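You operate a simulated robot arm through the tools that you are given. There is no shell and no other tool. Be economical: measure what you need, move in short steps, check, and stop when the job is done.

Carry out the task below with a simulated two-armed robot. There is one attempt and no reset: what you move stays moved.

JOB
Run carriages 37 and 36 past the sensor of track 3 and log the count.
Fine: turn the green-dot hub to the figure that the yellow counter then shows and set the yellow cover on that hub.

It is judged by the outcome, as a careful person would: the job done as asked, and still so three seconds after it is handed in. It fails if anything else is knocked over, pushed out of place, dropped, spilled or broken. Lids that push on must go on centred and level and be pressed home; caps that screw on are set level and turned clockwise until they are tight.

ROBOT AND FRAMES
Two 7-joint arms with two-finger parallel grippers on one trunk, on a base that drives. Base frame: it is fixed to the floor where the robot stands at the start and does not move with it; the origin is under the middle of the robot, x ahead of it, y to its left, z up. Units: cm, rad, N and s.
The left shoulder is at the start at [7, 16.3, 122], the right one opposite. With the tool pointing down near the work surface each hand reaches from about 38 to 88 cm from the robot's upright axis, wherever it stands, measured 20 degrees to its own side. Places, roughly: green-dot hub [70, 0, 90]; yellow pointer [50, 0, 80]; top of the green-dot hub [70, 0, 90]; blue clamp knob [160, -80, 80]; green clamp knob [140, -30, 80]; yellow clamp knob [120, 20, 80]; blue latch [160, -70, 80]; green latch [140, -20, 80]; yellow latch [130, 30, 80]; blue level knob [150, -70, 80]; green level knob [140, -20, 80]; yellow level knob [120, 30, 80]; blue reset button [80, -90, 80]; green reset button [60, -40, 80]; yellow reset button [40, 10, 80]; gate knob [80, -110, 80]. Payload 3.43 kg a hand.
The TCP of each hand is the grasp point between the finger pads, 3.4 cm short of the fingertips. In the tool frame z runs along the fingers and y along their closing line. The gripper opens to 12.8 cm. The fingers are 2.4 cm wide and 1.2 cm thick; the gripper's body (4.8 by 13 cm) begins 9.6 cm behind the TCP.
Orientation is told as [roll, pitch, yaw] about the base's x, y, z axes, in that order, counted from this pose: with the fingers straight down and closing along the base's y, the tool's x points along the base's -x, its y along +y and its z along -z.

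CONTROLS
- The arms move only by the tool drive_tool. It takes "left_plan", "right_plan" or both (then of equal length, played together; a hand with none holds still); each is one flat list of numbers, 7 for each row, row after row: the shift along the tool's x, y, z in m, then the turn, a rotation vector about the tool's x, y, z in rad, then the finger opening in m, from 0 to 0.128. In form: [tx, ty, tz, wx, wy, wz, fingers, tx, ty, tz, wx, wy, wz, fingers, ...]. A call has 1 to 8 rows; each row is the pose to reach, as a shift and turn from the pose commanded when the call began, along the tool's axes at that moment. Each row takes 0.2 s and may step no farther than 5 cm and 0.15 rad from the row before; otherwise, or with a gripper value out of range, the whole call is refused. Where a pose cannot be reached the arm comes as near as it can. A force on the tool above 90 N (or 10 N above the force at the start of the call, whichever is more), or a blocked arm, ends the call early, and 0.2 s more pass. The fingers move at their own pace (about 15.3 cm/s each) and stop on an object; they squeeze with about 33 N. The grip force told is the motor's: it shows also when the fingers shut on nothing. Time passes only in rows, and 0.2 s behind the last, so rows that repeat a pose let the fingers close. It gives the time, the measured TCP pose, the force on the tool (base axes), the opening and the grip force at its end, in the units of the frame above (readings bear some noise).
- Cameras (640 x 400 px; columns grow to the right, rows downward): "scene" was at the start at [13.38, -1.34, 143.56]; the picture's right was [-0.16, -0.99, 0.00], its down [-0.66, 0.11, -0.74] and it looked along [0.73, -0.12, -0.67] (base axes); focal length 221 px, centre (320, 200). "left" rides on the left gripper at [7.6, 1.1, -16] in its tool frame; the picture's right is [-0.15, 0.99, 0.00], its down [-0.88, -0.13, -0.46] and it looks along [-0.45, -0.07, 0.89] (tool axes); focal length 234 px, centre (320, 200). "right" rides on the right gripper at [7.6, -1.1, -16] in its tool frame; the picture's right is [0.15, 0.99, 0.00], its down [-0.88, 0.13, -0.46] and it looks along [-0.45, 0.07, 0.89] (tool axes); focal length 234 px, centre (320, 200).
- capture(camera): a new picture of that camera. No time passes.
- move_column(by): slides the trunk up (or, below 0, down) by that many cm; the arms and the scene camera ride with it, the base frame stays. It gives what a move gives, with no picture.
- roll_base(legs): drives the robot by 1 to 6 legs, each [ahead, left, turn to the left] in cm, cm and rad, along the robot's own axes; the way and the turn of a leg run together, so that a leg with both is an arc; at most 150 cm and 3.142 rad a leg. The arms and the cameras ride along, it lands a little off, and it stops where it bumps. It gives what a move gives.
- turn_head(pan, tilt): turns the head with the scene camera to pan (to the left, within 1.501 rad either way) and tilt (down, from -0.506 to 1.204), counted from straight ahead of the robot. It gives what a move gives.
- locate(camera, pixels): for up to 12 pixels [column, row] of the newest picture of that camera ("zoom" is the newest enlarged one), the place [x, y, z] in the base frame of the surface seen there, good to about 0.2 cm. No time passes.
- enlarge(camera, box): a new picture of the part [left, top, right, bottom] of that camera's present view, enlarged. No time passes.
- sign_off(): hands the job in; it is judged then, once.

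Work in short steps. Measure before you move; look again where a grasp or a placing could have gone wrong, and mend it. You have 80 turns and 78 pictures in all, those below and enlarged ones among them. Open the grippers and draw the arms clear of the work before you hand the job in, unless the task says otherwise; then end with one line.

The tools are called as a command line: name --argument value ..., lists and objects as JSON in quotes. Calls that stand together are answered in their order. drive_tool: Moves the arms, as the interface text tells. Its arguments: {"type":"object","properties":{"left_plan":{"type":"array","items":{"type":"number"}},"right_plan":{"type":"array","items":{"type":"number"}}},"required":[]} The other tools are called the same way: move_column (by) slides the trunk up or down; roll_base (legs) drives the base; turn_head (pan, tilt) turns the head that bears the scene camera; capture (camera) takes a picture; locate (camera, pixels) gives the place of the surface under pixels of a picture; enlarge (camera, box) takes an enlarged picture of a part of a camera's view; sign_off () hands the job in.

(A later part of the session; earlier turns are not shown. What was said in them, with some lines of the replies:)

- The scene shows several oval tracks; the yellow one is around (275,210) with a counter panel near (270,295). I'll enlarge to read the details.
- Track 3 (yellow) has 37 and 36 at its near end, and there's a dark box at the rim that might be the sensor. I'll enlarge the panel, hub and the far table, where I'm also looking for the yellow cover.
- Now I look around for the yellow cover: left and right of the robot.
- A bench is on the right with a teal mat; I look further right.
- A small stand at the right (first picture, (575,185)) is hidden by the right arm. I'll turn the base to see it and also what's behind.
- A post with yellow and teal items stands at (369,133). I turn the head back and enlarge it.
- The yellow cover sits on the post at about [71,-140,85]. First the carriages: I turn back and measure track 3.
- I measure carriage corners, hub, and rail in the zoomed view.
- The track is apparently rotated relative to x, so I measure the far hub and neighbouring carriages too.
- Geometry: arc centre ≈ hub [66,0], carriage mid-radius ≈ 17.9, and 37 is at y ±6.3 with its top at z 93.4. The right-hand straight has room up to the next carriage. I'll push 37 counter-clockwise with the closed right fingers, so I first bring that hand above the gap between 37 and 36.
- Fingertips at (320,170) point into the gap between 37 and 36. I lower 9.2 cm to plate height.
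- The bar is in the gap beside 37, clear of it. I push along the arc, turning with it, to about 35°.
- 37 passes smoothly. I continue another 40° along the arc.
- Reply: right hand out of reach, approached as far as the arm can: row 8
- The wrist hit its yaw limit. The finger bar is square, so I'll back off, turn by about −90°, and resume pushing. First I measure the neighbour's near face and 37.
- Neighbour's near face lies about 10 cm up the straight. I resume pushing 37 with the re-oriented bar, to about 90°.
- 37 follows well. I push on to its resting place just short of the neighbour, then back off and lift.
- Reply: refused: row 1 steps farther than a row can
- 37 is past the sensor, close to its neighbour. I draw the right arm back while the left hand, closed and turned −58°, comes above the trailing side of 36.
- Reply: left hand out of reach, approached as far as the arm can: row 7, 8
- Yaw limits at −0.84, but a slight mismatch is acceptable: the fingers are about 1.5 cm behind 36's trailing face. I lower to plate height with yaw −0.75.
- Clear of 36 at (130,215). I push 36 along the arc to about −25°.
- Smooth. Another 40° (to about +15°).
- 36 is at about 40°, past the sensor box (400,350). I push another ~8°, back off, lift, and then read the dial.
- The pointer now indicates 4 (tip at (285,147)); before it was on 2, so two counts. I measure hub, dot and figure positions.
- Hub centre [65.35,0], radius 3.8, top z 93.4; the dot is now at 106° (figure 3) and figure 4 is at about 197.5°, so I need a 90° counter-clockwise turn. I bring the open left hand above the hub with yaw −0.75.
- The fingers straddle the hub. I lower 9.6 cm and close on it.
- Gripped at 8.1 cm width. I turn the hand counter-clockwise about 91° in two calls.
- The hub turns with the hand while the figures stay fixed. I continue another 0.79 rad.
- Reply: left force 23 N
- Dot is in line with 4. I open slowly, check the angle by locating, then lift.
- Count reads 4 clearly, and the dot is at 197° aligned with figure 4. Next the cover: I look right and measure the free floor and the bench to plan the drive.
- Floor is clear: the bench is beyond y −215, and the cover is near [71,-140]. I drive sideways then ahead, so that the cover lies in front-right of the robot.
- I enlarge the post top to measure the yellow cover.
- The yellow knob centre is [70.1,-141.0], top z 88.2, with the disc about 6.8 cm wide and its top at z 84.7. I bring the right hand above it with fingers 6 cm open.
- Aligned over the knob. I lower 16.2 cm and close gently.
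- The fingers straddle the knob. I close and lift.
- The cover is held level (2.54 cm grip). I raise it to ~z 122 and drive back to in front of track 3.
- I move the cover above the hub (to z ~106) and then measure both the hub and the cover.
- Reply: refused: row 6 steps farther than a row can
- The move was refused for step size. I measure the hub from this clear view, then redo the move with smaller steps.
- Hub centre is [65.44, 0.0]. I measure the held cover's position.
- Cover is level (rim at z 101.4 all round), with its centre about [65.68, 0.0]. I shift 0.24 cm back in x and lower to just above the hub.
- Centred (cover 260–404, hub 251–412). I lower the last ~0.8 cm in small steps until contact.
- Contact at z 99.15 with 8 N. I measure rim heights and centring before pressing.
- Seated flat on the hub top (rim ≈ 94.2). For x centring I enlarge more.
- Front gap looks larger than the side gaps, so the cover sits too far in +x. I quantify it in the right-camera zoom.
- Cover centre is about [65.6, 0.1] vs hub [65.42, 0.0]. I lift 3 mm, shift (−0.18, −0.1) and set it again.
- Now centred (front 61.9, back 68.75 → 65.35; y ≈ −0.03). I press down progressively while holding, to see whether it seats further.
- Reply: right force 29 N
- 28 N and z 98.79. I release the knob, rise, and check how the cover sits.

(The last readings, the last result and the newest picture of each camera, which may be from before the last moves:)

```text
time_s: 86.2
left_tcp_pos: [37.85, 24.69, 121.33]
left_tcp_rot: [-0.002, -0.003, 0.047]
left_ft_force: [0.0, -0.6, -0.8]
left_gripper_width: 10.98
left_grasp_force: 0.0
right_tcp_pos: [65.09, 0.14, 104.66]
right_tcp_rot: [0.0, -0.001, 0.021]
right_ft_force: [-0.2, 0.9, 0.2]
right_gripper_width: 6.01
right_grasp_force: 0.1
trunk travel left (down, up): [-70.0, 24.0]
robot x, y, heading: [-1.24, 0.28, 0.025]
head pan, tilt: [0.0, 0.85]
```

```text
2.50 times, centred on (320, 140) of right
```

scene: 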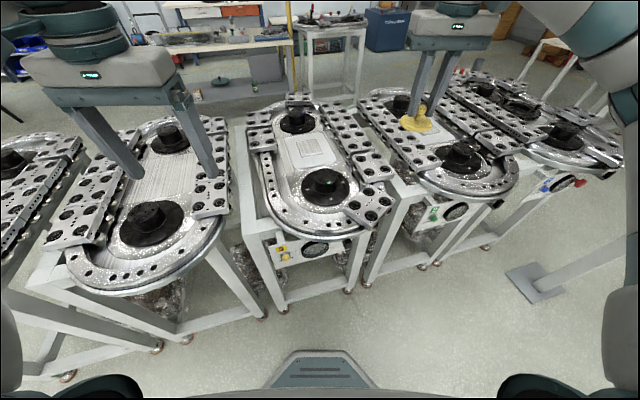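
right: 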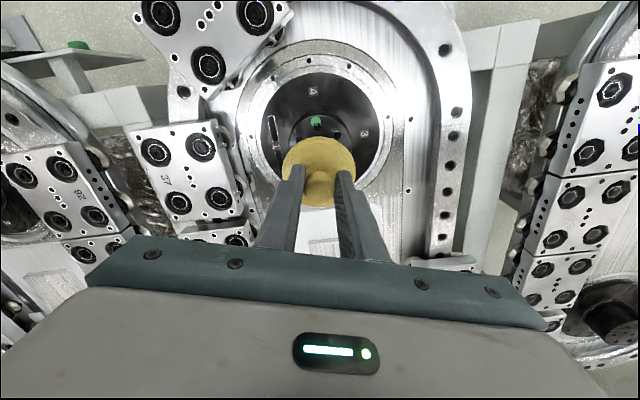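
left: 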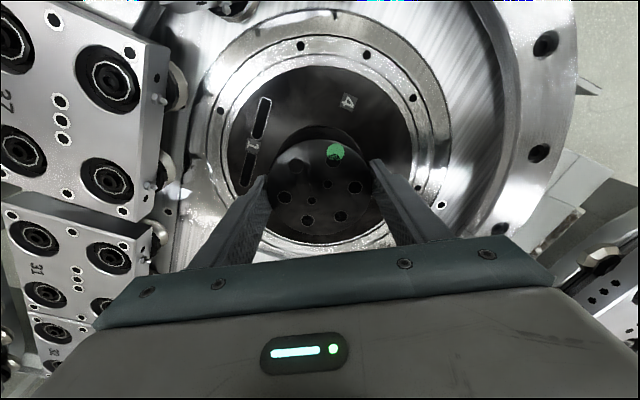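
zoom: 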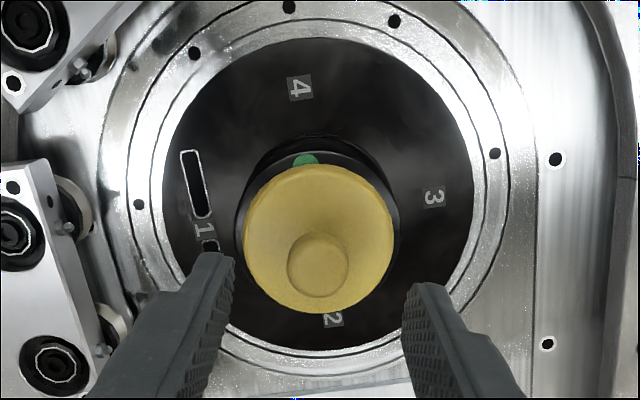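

The cover is level, centred and flush (rim 94.0–94.4, knob top 97.7), and the dot still points at 4. I draw the right arm up and away, then do a final check.

drive_tool --right_plan '[0, 0, -0.05, 0, 0, 0, 0.06, 0, 0, -0.1, 0, 0, 0, 0.1, 0.01, -0.03, -0.135, 0, 0, 0, 0.1, 0.04, -0.065, -0.15, 0, 0, 0, 0.1, 0.07, -0.1, -0.165, 0, 0, 0, 0.1, 0.1, -0.14, -0.17, 0, 0, 0, 0.1, 0.13, -0.175, -0.18, 0, 0, 0, 0.1, 0.16, -0.21, -0.19, 0, 0, 0, 0.1]'

capture --camera "scene"

enlarge --camera "scene" --box '[260, 120, 400, 260]'

```text
refused: row 6 steps farther than a row can; nothing moved
```

```text
12 pictures are left
```

scene: 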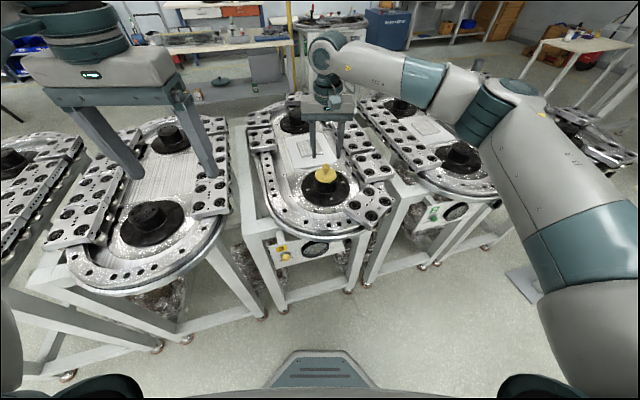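

```text
2.86 times, centred on (330, 190) of scene
```

zoom: 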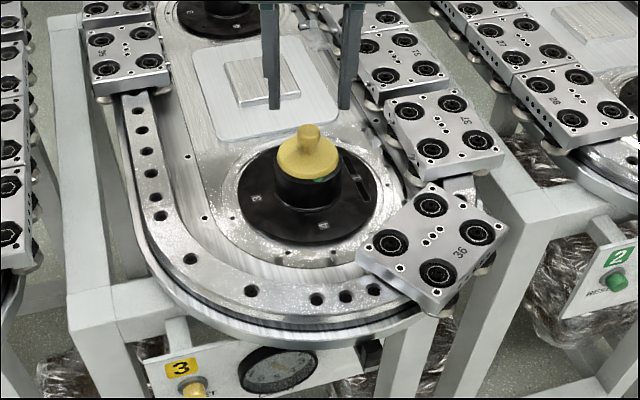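

The retreat was refused for step size; I redo it with smaller steps and take the final look.

drive_tool --right_plan '[0, 0, -0.045, 0, 0, 0, 0.06, 0, 0, -0.09, 0, 0, 0, 0.1, 0.01, -0.03, -0.12, 0, 0, 0, 0.1, 0.03, -0.065, -0.135, 0, 0, 0, 0.1, 0.05, -0.1, -0.15, 0, 0, 0, 0.1, 0.07, -0.135, -0.165, 0, 0, 0, 0.1, 0.09, -0.17, -0.18, 0, 0, 0, 0.1, 0.11, -0.205, -0.19, 0, 0, 0, 0.1]'

enlarge --camera "scene" --box '[300, 150, 350, 200]'

enlarge --camera "scene" --box '[270, 230, 350, 280]'

```text
time_s: 88.0
left_tcp_pos: [37.81, 24.61, 121.37]
left_tcp_rot: [0.0, -0.002, 0.047]
left_ft_force: [-0.5, -0.4, -0.2]
left_gripper_width: 10.99
left_grasp_force: 0.0
right_tcp_pos: [54.24, -21.0, 123.39]
right_tcp_rot: [0.002, -0.002, 0.019]
right_ft_force: [-0.2, -0.3, 0.4]
right_gripper_width: 10.0
right_grasp_force: 0.1
trunk travel left (down, up): [-70.0, 24.0]
robot x, y, heading: [-1.66, 0.63, 0.019]
head pan, tilt: [0.0, 0.85]
```

```text
8.00 times, centred on (325, 175) of scene
```

zoom: 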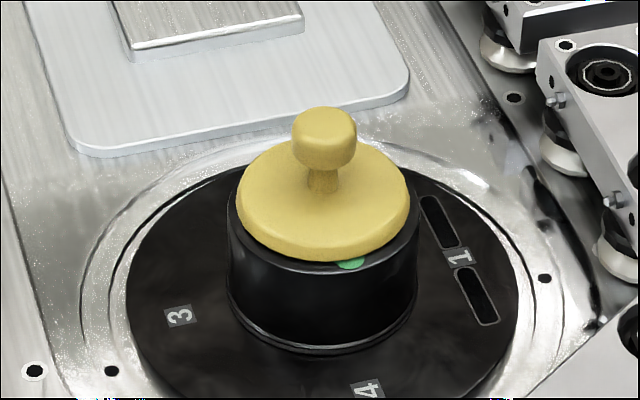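

```text
8.00 times, centred on (310, 255) of scene
```

zoom: 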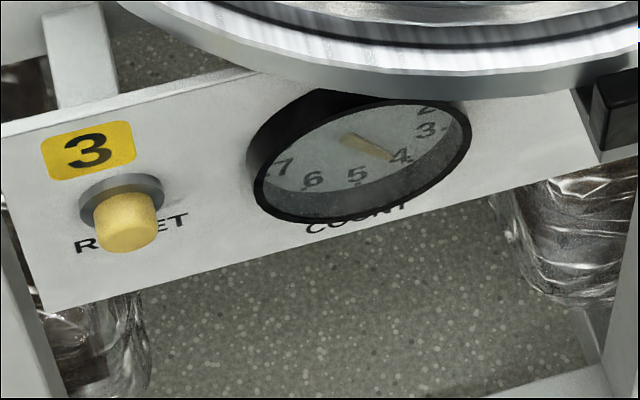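

The counter still reads 4, the dot is at 4, the cover is seated level and centred, and both arms are clear. I hand the job in.

sign_off

```text
The job is handed in.
```

Carriages 37 and 36 were run past track 3's sensor and the yellow counter then read 4; the green-dot hub is turned to 4, with the yellow cover seated level and centred on it.
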